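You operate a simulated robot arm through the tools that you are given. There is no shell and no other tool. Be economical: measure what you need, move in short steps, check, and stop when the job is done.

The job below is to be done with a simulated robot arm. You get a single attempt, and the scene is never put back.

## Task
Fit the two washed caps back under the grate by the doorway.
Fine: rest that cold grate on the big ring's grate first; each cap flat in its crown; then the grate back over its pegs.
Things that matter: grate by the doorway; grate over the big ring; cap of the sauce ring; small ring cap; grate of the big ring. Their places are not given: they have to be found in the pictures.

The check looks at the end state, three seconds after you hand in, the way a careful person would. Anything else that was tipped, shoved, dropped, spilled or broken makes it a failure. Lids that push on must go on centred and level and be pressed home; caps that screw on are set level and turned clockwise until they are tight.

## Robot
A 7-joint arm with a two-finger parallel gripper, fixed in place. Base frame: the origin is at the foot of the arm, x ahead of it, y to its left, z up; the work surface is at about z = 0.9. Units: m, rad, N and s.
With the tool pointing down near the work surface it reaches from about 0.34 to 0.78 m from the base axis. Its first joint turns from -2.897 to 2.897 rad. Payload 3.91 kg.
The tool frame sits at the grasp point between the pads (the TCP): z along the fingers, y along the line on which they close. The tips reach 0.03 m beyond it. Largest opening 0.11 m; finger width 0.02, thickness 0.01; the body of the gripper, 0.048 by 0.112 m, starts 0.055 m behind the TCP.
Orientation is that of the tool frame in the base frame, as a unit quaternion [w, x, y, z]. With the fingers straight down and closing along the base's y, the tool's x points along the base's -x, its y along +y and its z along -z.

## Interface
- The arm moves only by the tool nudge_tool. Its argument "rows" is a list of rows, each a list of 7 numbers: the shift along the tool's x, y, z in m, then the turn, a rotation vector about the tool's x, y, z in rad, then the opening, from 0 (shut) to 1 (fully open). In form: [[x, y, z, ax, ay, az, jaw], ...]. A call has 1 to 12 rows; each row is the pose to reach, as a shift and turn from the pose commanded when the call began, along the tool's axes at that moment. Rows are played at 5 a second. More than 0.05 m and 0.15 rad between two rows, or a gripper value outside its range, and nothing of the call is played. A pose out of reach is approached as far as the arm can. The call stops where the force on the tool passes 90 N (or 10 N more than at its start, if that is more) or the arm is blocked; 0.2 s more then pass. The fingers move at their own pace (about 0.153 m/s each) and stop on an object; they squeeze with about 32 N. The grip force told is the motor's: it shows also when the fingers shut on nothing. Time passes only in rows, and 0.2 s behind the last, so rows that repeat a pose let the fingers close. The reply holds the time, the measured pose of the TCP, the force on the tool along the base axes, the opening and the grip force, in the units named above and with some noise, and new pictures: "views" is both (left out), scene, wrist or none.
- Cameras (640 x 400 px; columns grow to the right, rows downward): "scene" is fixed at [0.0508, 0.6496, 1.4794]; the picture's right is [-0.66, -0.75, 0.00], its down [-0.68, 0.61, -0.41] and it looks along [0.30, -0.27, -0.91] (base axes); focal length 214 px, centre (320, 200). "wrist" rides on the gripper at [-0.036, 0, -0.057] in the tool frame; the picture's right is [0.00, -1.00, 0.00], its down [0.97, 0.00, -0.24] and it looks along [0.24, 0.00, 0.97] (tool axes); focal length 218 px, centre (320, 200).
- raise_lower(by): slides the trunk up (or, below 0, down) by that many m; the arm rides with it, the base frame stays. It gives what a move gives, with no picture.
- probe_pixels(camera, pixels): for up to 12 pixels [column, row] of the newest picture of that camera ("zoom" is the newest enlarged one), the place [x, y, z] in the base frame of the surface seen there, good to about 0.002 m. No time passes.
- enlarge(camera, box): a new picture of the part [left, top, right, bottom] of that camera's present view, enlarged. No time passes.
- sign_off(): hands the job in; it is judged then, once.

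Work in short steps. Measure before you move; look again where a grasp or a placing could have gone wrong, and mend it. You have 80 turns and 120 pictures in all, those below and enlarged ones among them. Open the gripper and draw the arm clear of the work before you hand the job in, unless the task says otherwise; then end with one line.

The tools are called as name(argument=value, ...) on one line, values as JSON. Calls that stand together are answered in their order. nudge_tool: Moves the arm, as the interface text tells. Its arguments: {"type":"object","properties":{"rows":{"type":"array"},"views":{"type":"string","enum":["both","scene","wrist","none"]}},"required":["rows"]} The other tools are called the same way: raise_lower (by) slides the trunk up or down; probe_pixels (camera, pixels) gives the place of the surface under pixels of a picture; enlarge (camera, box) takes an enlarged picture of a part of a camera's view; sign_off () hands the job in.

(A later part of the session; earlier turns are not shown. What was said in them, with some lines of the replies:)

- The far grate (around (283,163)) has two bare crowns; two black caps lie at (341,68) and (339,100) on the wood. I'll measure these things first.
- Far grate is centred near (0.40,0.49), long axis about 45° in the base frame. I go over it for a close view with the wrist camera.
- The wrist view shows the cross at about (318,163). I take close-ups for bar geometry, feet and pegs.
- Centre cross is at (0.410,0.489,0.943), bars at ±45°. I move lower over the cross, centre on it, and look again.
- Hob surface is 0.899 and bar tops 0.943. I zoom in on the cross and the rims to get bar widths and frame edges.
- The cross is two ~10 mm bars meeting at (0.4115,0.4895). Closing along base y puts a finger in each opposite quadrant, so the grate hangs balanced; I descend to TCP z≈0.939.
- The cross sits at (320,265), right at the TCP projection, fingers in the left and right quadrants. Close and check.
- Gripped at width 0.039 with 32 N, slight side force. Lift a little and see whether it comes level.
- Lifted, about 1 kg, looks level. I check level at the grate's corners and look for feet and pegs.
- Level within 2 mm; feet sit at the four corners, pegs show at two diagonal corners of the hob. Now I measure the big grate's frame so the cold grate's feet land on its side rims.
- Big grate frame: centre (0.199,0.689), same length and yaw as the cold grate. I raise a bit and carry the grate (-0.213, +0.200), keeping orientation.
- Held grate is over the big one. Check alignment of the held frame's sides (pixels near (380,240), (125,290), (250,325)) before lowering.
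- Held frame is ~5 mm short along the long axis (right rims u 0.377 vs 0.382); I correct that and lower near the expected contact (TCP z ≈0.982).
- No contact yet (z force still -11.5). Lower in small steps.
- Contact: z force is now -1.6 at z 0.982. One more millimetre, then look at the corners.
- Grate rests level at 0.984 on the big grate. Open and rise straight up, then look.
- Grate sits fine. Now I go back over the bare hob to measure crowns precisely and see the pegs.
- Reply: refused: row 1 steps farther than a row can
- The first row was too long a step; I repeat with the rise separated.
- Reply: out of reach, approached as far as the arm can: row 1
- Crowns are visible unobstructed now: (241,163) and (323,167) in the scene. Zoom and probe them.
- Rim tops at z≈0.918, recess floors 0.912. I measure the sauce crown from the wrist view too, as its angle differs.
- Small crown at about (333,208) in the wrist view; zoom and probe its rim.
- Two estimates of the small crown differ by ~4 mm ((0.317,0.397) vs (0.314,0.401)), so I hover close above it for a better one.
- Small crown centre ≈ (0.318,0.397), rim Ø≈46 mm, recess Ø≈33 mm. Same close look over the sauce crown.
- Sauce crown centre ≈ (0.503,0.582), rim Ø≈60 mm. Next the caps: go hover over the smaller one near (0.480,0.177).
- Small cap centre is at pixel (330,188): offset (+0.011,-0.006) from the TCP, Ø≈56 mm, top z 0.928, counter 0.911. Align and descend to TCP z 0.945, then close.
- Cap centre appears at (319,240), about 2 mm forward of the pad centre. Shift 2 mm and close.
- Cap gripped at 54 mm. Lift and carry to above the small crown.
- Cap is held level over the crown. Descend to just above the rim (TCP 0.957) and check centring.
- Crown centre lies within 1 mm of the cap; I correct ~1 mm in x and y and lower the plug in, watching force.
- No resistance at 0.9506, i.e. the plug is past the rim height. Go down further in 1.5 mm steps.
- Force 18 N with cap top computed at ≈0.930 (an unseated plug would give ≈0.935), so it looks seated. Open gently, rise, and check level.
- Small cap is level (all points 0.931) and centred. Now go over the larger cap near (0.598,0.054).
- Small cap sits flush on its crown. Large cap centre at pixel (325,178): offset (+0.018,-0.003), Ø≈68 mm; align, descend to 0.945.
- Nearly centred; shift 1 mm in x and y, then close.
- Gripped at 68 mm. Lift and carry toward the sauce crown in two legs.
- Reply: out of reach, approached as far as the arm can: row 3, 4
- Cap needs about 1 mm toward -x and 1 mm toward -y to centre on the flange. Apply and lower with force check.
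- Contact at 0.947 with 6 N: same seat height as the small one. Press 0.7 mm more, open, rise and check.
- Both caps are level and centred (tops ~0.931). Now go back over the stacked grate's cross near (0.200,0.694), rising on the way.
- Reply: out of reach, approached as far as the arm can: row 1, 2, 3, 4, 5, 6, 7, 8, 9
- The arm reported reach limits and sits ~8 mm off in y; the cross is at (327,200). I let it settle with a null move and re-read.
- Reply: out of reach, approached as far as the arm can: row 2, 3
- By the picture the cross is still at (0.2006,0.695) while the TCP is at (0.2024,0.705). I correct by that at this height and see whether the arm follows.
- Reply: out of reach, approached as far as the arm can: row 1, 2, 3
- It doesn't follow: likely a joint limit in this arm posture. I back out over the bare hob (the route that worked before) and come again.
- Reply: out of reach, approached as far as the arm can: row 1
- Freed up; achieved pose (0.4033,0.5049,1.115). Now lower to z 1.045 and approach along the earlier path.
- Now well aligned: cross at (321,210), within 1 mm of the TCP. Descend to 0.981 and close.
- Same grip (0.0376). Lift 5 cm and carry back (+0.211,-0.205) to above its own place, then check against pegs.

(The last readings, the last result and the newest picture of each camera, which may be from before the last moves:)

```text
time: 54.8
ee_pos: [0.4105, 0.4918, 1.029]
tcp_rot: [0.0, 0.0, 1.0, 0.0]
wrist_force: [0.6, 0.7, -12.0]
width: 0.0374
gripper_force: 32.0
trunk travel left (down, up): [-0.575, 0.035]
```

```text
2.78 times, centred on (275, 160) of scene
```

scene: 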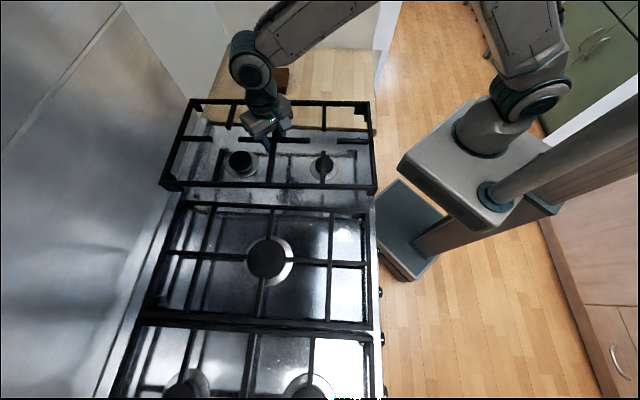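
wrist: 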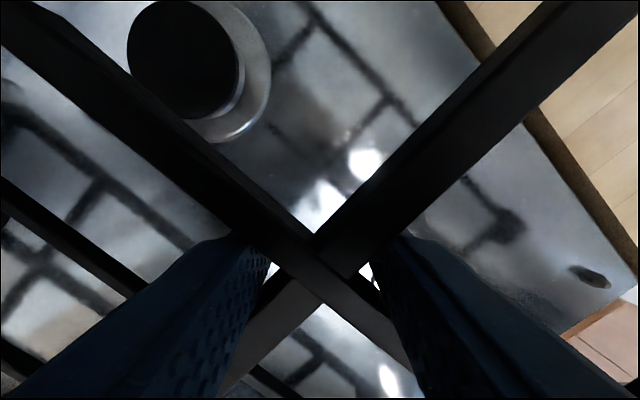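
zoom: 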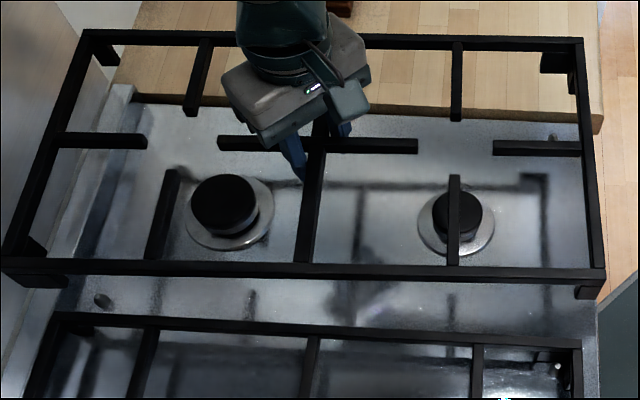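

Measure the two pegs (scene ≈(360,138) and (197,196)) and the grate's corners and level now.

probe_pixels(camera="zoom", pixels=[[553, 138], [557, 143], [101, 298], [97, 296], [584, 43], [598, 270], [8, 266], [88, 33], [557, 62], [578, 75], [35, 247], [45, 280]])

enlarge(camera="scene", box=[335, 90, 391, 150])

enlarge(camera="scene", box=[155, 165, 219, 205])

```text
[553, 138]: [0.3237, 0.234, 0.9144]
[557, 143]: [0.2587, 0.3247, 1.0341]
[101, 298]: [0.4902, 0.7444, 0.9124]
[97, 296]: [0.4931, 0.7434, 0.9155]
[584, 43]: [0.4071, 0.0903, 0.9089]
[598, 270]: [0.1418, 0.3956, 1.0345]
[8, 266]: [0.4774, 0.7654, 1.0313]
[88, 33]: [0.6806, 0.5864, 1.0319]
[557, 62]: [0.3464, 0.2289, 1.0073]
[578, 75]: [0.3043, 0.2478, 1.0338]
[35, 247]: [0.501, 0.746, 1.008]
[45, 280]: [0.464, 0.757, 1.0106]
```

```text
6.67 times, centred on (363, 120) of scene
```

zoom: 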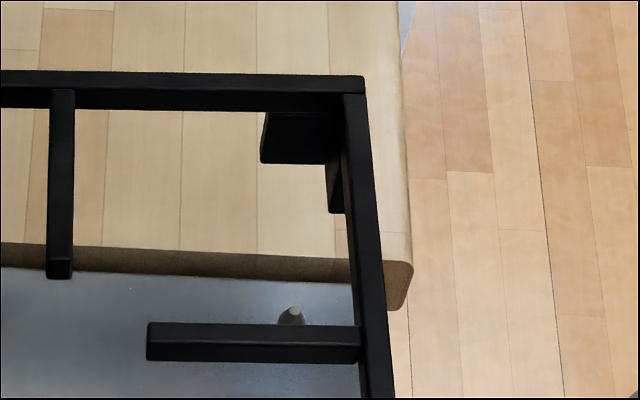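

```text
10.00 times, centred on (187, 185) of scene
```

zoom: 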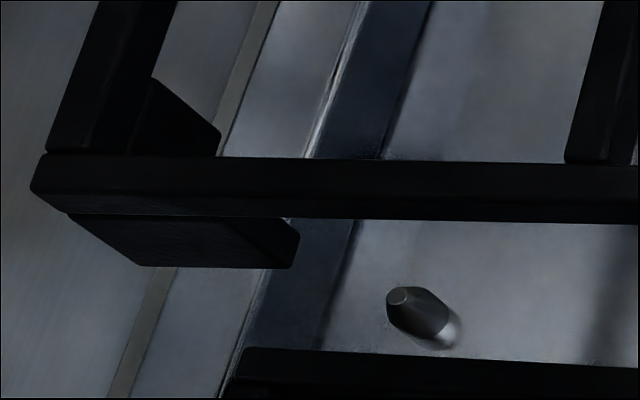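

Feet are L-brackets that nest around the pegs, so yaw matters. I compare the held grate's long rim direction with the fixed big grate's rims.

enlarge(camera="scene", box=[160, 165, 280, 240])

enlarge(camera="scene", box=[270, 165, 390, 240])

probe_pixels(camera="scene", pixels=[[175, 185], [200, 185.5], [230, 186], [300, 187], [340, 187.5], [365, 188], [195, 205], [225, 206.5], [290, 207.5], [340, 209], [360, 209.5]])

```text
5.33 times, centred on (220, 202) of scene
```

zoom: 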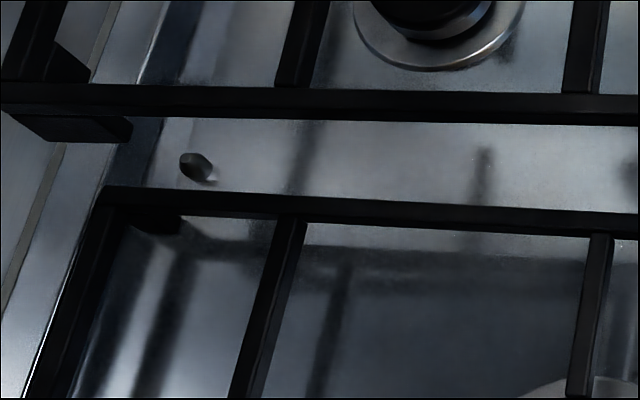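

```text
5.33 times, centred on (330, 202) of scene
```

zoom: 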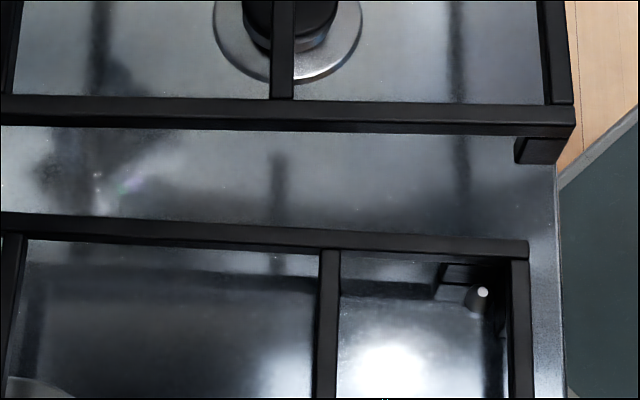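

```text
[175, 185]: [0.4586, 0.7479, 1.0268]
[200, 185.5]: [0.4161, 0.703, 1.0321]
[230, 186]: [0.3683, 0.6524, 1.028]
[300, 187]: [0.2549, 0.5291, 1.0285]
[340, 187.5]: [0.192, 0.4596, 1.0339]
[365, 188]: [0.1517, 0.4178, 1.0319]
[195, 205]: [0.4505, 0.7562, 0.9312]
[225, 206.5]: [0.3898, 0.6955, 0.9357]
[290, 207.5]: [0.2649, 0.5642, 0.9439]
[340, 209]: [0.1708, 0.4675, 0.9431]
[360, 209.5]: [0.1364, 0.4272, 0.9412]
```

probe_pixels(camera="scene", pixels=[[188, 201], [205, 201.9], [225, 203], [340, 208.8], [352, 209.4], [362, 210], [170, 181.2], [190, 181.6], [215, 182.1], [330, 184.2], [350, 184.6], [370, 185]])

```text
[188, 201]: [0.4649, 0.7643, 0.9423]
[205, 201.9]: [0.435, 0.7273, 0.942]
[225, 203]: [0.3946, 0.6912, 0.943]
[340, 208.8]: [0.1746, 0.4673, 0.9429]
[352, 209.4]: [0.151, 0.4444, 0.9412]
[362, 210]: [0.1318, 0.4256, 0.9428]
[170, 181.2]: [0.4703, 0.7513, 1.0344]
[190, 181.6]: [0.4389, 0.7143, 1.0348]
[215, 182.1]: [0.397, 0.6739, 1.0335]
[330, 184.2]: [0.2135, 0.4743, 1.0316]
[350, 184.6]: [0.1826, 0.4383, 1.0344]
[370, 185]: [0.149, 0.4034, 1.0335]
```

Held rim runs at 47.3° while the hob (crown line, big grate) runs at 45°: the grate turned ~2° in the grip. I turn the tool +0.037 rad about its z (clockwise from above), correct 1 mm and re-measure.

nudge_tool(rows=[[0.0013, -0.001, 0, 0, 0, 0.02, 0], [0.0013, -0.0012, 0, 0, 0, 0.037, 0], [0.0013, -0.0012, 0, 0, 0, 0.037, 0], [0.0013, -0.0012, 0, 0, 0, 0.037, 0]], views="scene")

enlarge(camera="scene", box=[150, 90, 390, 240])

```text
time: 55.8
ee_pos: [0.41, 0.4903, 1.0297]
tcp_rot: [0.0, 0.018, 1.0, -0.001]
wrist_force: [-0.6, -0.2, -12.0]
width: 0.0374
gripper_force: 31.8
trunk travel left (down, up): [-0.575, 0.035]
```

scene: 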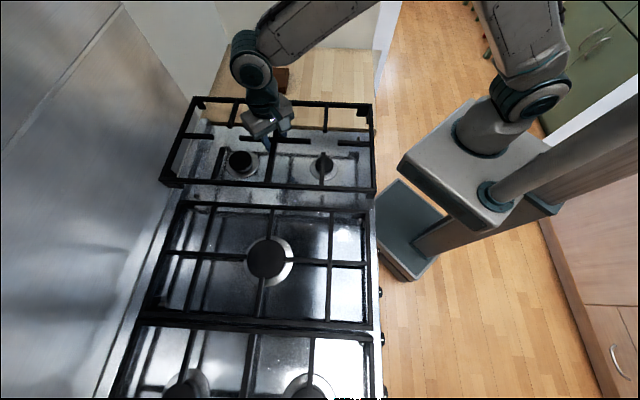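

```text
2.67 times, centred on (270, 165) of scene
```

zoom: 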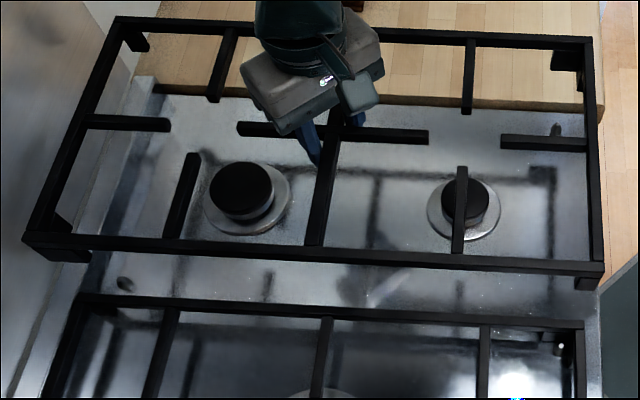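

probe_pixels(camera="zoom", pixels=[[60, 237], [120, 240], [160, 242], [480, 258], [530, 260], [590, 263], [140, 19.5], [180, 21.5], [220, 23], [460, 35], [510, 37], [560, 39.5]])

```text
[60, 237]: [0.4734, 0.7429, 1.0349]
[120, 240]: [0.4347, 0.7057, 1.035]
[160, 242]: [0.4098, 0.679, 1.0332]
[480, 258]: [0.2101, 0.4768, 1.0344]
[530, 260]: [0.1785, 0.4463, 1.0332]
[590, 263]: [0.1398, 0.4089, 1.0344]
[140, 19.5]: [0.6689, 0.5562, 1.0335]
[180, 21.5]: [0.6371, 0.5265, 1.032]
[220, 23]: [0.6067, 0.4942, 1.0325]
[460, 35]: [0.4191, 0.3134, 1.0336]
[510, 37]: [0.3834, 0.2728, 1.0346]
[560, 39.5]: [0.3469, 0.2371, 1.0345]
```

Yaw is now 44.9°, matching the hob; mid-line v=0.056 matches the pegs. Lower to just above the pegs (TCP 0.960) and check brackets vs pegs.

nudge_tool(rows=[[0, 0, 0.02, 0, 0, 0, 0], [0, 0, 0.045, 0, 0, 0, 0], [0, 0, 0.062, 0, 0, 0, 0], [0, 0, 0.07, 0, 0, 0, 0], [0, 0, 0.07, 0, 0, 0, 0]])

enlarge(camera="scene", box=[325, 105, 389, 145])

enlarge(camera="scene", box=[160, 170, 224, 210])

```text
time: 57.0
ee_pos: [0.4103, 0.4902, 0.9595]
tcp_rot: [0.0, 0.019, 1.0, -0.001]
wrist_force: [-0.8, 0.2, -12.1]
width: 0.0378
gripper_force: 32.2
trunk travel left (down, up): [-0.575, 0.035]
```

scene: 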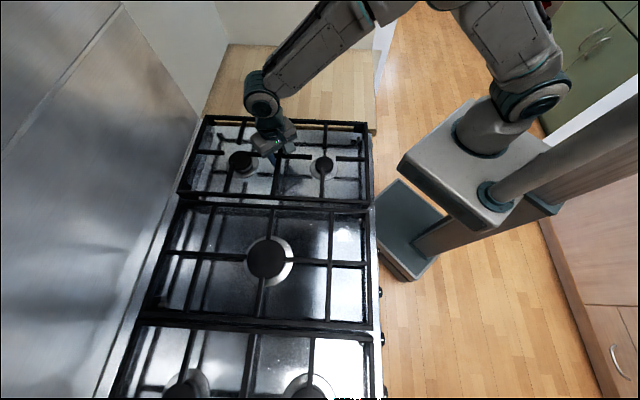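
wrist: 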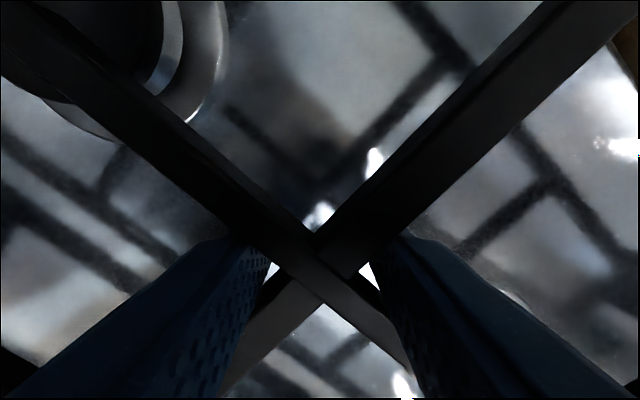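

```text
10.00 times, centred on (357, 125) of scene
```

zoom: 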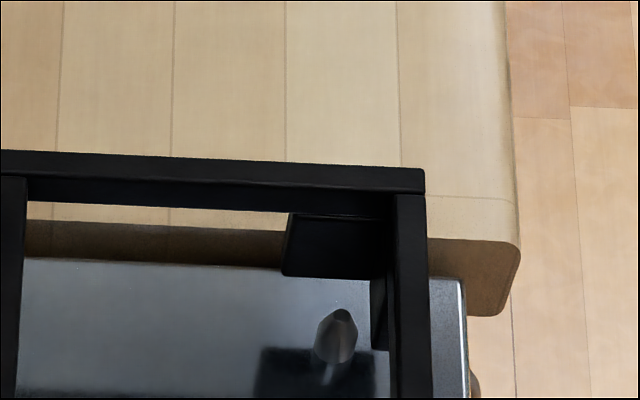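

```text
10.00 times, centred on (192, 190) of scene
```

zoom: 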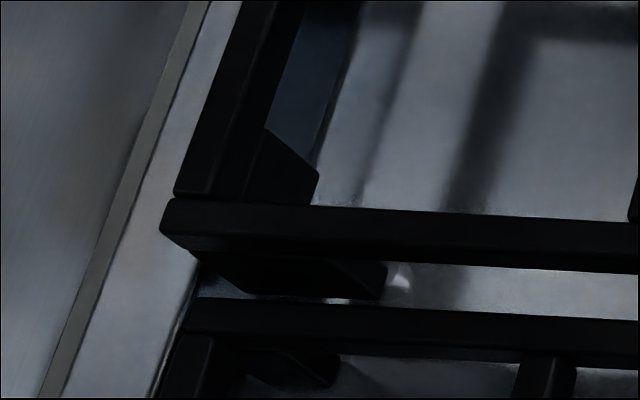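

Brackets look to come down around the pegs. Lower in small steps watching the force.

nudge_tool(rows=[[0, 0, 0.003, 0, 0, 0, 0], [0, 0, 0.006, 0, 0, 0, 0], [0, 0, 0.009, 0, 0, 0, 0], [0, 0, 0.009, 0, 0, 0, 0]], views="scene")

enlarge(camera="scene", box=[325, 105, 389, 145])

enlarge(camera="scene", box=[160, 170, 224, 210])

```text
time: 58.0
ee_pos: [0.4092, 0.4899, 0.9518]
tcp_rot: [-0.001, 0.019, 1.0, 0.0]
wrist_force: [-0.2, -0.2, -12.4]
width: 0.0378
gripper_force: 31.9
trunk travel left (down, up): [-0.575, 0.035]
```

scene: 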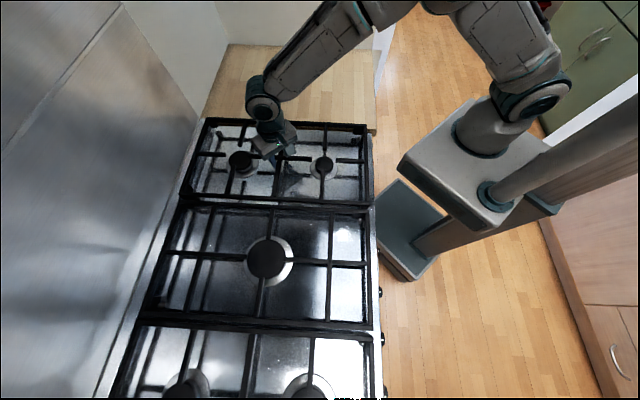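

```text
10.00 times, centred on (357, 125) of scene
```

zoom: 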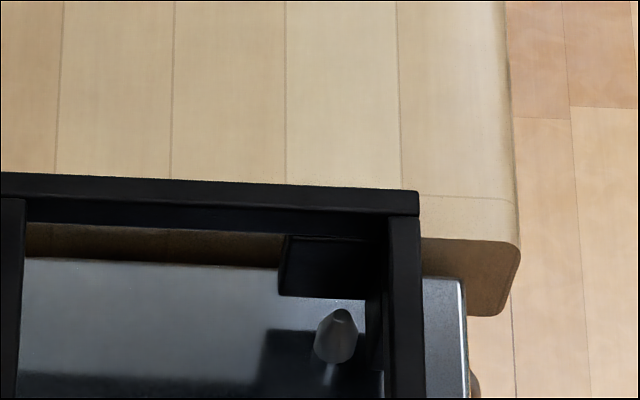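

```text
10.00 times, centred on (192, 190) of scene
```

zoom: 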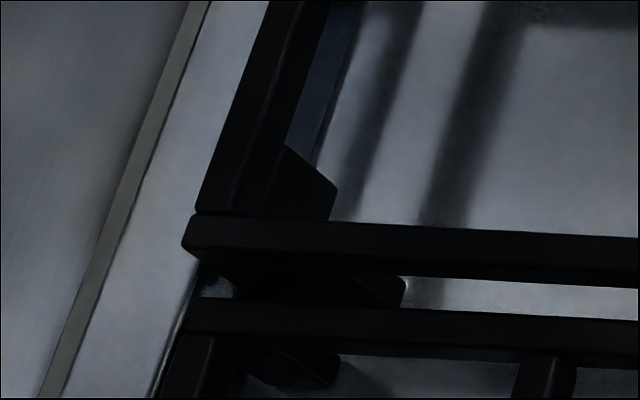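

No side contact at 0.952 with feet already below peg tops. Continue to the seat.

nudge_tool(rows=[[0, 0, 0.003, 0, 0, 0, 0], [0, 0, 0.006, 0, 0, 0, 0], [0, 0, 0.009, 0, 0, 0, 0], [0, 0, 0.011, 0, 0, 0, 0], [0, 0, 0.011, 0, 0, 0, 0]], views="none")

```text
time: 59.2
ee_pos: [0.4096, 0.4897, 0.9404]
tcp_rot: [0.0, 0.018, 1.0, 0.0]
wrist_force: [-0.2, -0.1, -11.9]
width: 0.0378
gripper_force: 31.5
trunk travel left (down, up): [-0.575, 0.035]
```

nudge_tool(rows=[[0, 0, 0.001, 0, 0, 0, 0], [0, 0, 0.002, 0, 0, 0, 0], [0, 0, 0.003, 0, 0, 0, 0], [0, 0, 0.003, 0, 0, 0, 0]], views="scene")

enlarge(camera="scene", box=[165, 105, 389, 215])

```text
time: 60.2
ee_pos: [0.4097, 0.4903, 0.9389]
tcp_rot: [0.001, 0.019, 1.0, 0.001]
wrist_force: [1.7, 1.0, 2.5]
width: 0.0376
gripper_force: 32.0
trunk travel left (down, up): [-0.575, 0.035]
```

scene: 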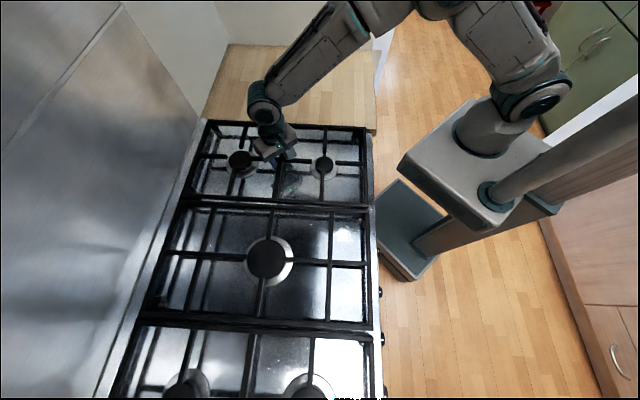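

```text
2.86 times, centred on (277, 160) of scene
```

zoom: 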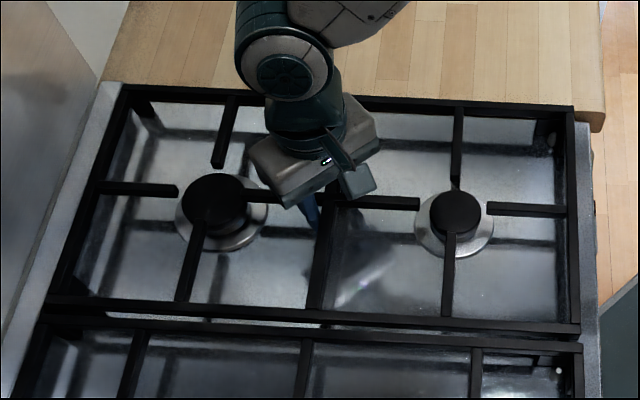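

Seated at the original height (0.939) with the weight off the tool. Open and rise clear, then inspect.

nudge_tool(rows=[[0, 0, 0, 0, 0, 0, 0.3], [0, 0, 0, 0, 0, 0, 0.55], [0, 0, 0, 0, 0, 0, 0.6], [0, 0, -0.03, 0, 0, 0, 0.6], [0, 0, -0.07, 0, 0, 0, 0.6], [0, 0, -0.11, 0, 0, 0, 0.6], [0.0, -0.03, -0.15, 0, 0, 0, 0.6], [0.0, -0.075, -0.17, 0, 0, 0, 0.6], [0.0, -0.12, -0.18, 0, 0, 0, 0.6], [0.0, -0.165, -0.19, 0, 0, 0, 0.6], [0.0, -0.165, -0.19, 0, 0, 0, 0.6]])

enlarge(camera="scene", box=[165, 105, 389, 215])

probe_pixels(camera="zoom", pixels=[[125, 90], [565, 110], [573, 325], [52, 300], [215, 200], [240, 195], [190, 200], [455, 215], [440, 205], [470, 205], [312, 200], [320, 315]])

```text
time: 62.6
ee_pos: [0.4024, 0.3257, 1.1279]
tcp_rot: [-0.001, 0.018, 1.0, 0.001]
wrist_force: [0.1, 0.2, 0.0]
width: 0.0662
gripper_force: 0.1
trunk travel left (down, up): [-0.575, 0.035]
```

scene: 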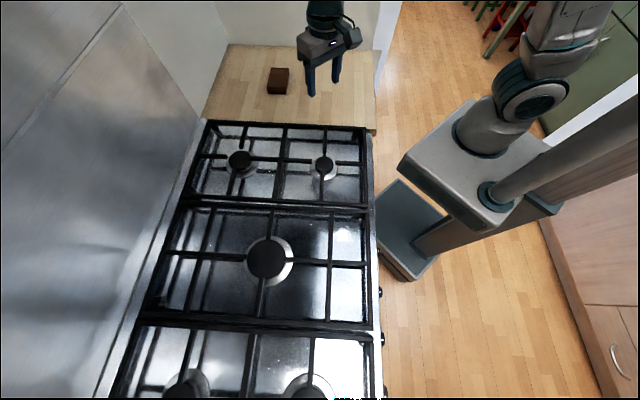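
wrist: 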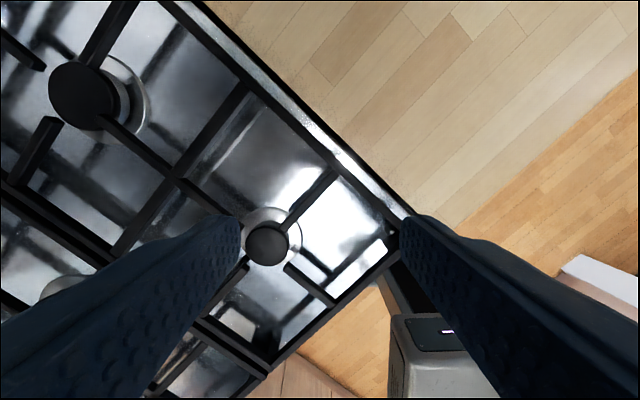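

```text
2.86 times, centred on (277, 160) of scene
```

zoom: 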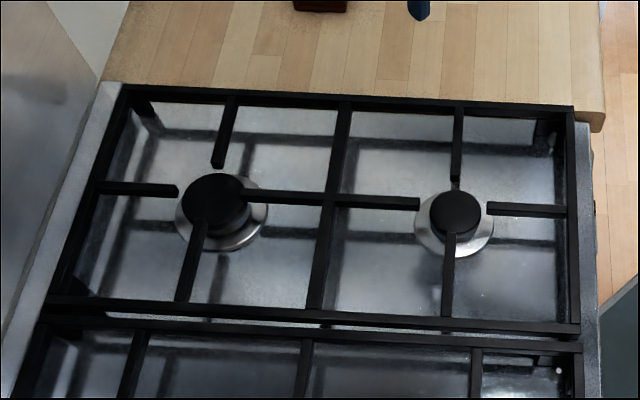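

```text
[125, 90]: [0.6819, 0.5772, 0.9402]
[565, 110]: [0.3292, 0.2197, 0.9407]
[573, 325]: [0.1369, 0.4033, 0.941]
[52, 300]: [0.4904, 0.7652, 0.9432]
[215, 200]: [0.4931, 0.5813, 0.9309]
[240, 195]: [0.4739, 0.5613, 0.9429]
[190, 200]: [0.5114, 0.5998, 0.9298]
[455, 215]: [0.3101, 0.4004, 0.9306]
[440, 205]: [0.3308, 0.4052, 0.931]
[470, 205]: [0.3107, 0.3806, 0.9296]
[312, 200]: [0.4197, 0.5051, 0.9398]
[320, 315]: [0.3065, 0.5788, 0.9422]
```

Grate is level (corners 0.940–0.943), caps under it level at 0.931. One last close look at the peg corner and gap.

enlarge(camera="scene", box=[340, 115, 390, 150])

enlarge(camera="scene", box=[165, 175, 229, 215])

```text
11.43 times, centred on (365, 132) of scene
```

zoom: 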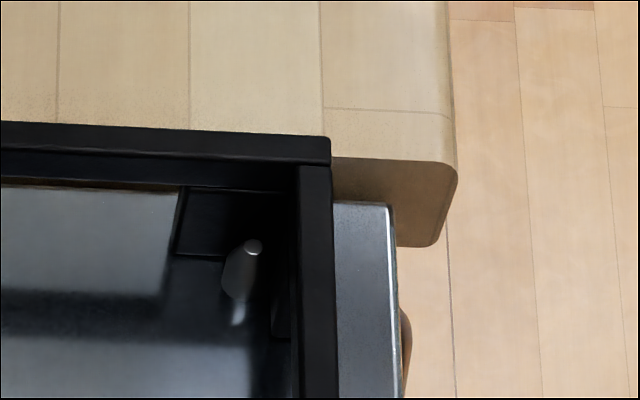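

```text
10.00 times, centred on (197, 195) of scene
```

zoom: 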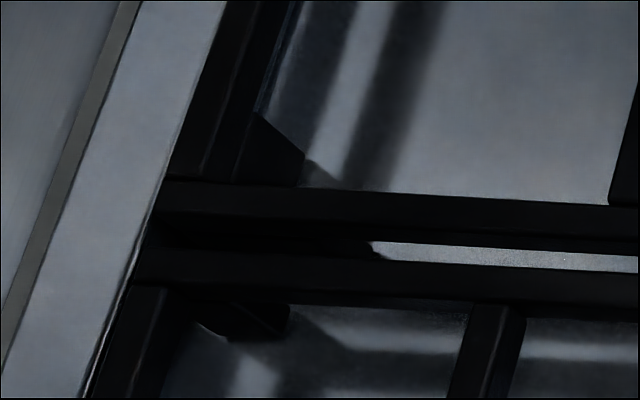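

The peg stands inside its bracket, the grate is flat, the gripper is open and the arm is clear. Handing in.

sign_off()

```text
The job is handed in.
```

Both washed caps are flat in their crowns, and the grate by the doorway is back down over its pegs and level. I've handed the job in.
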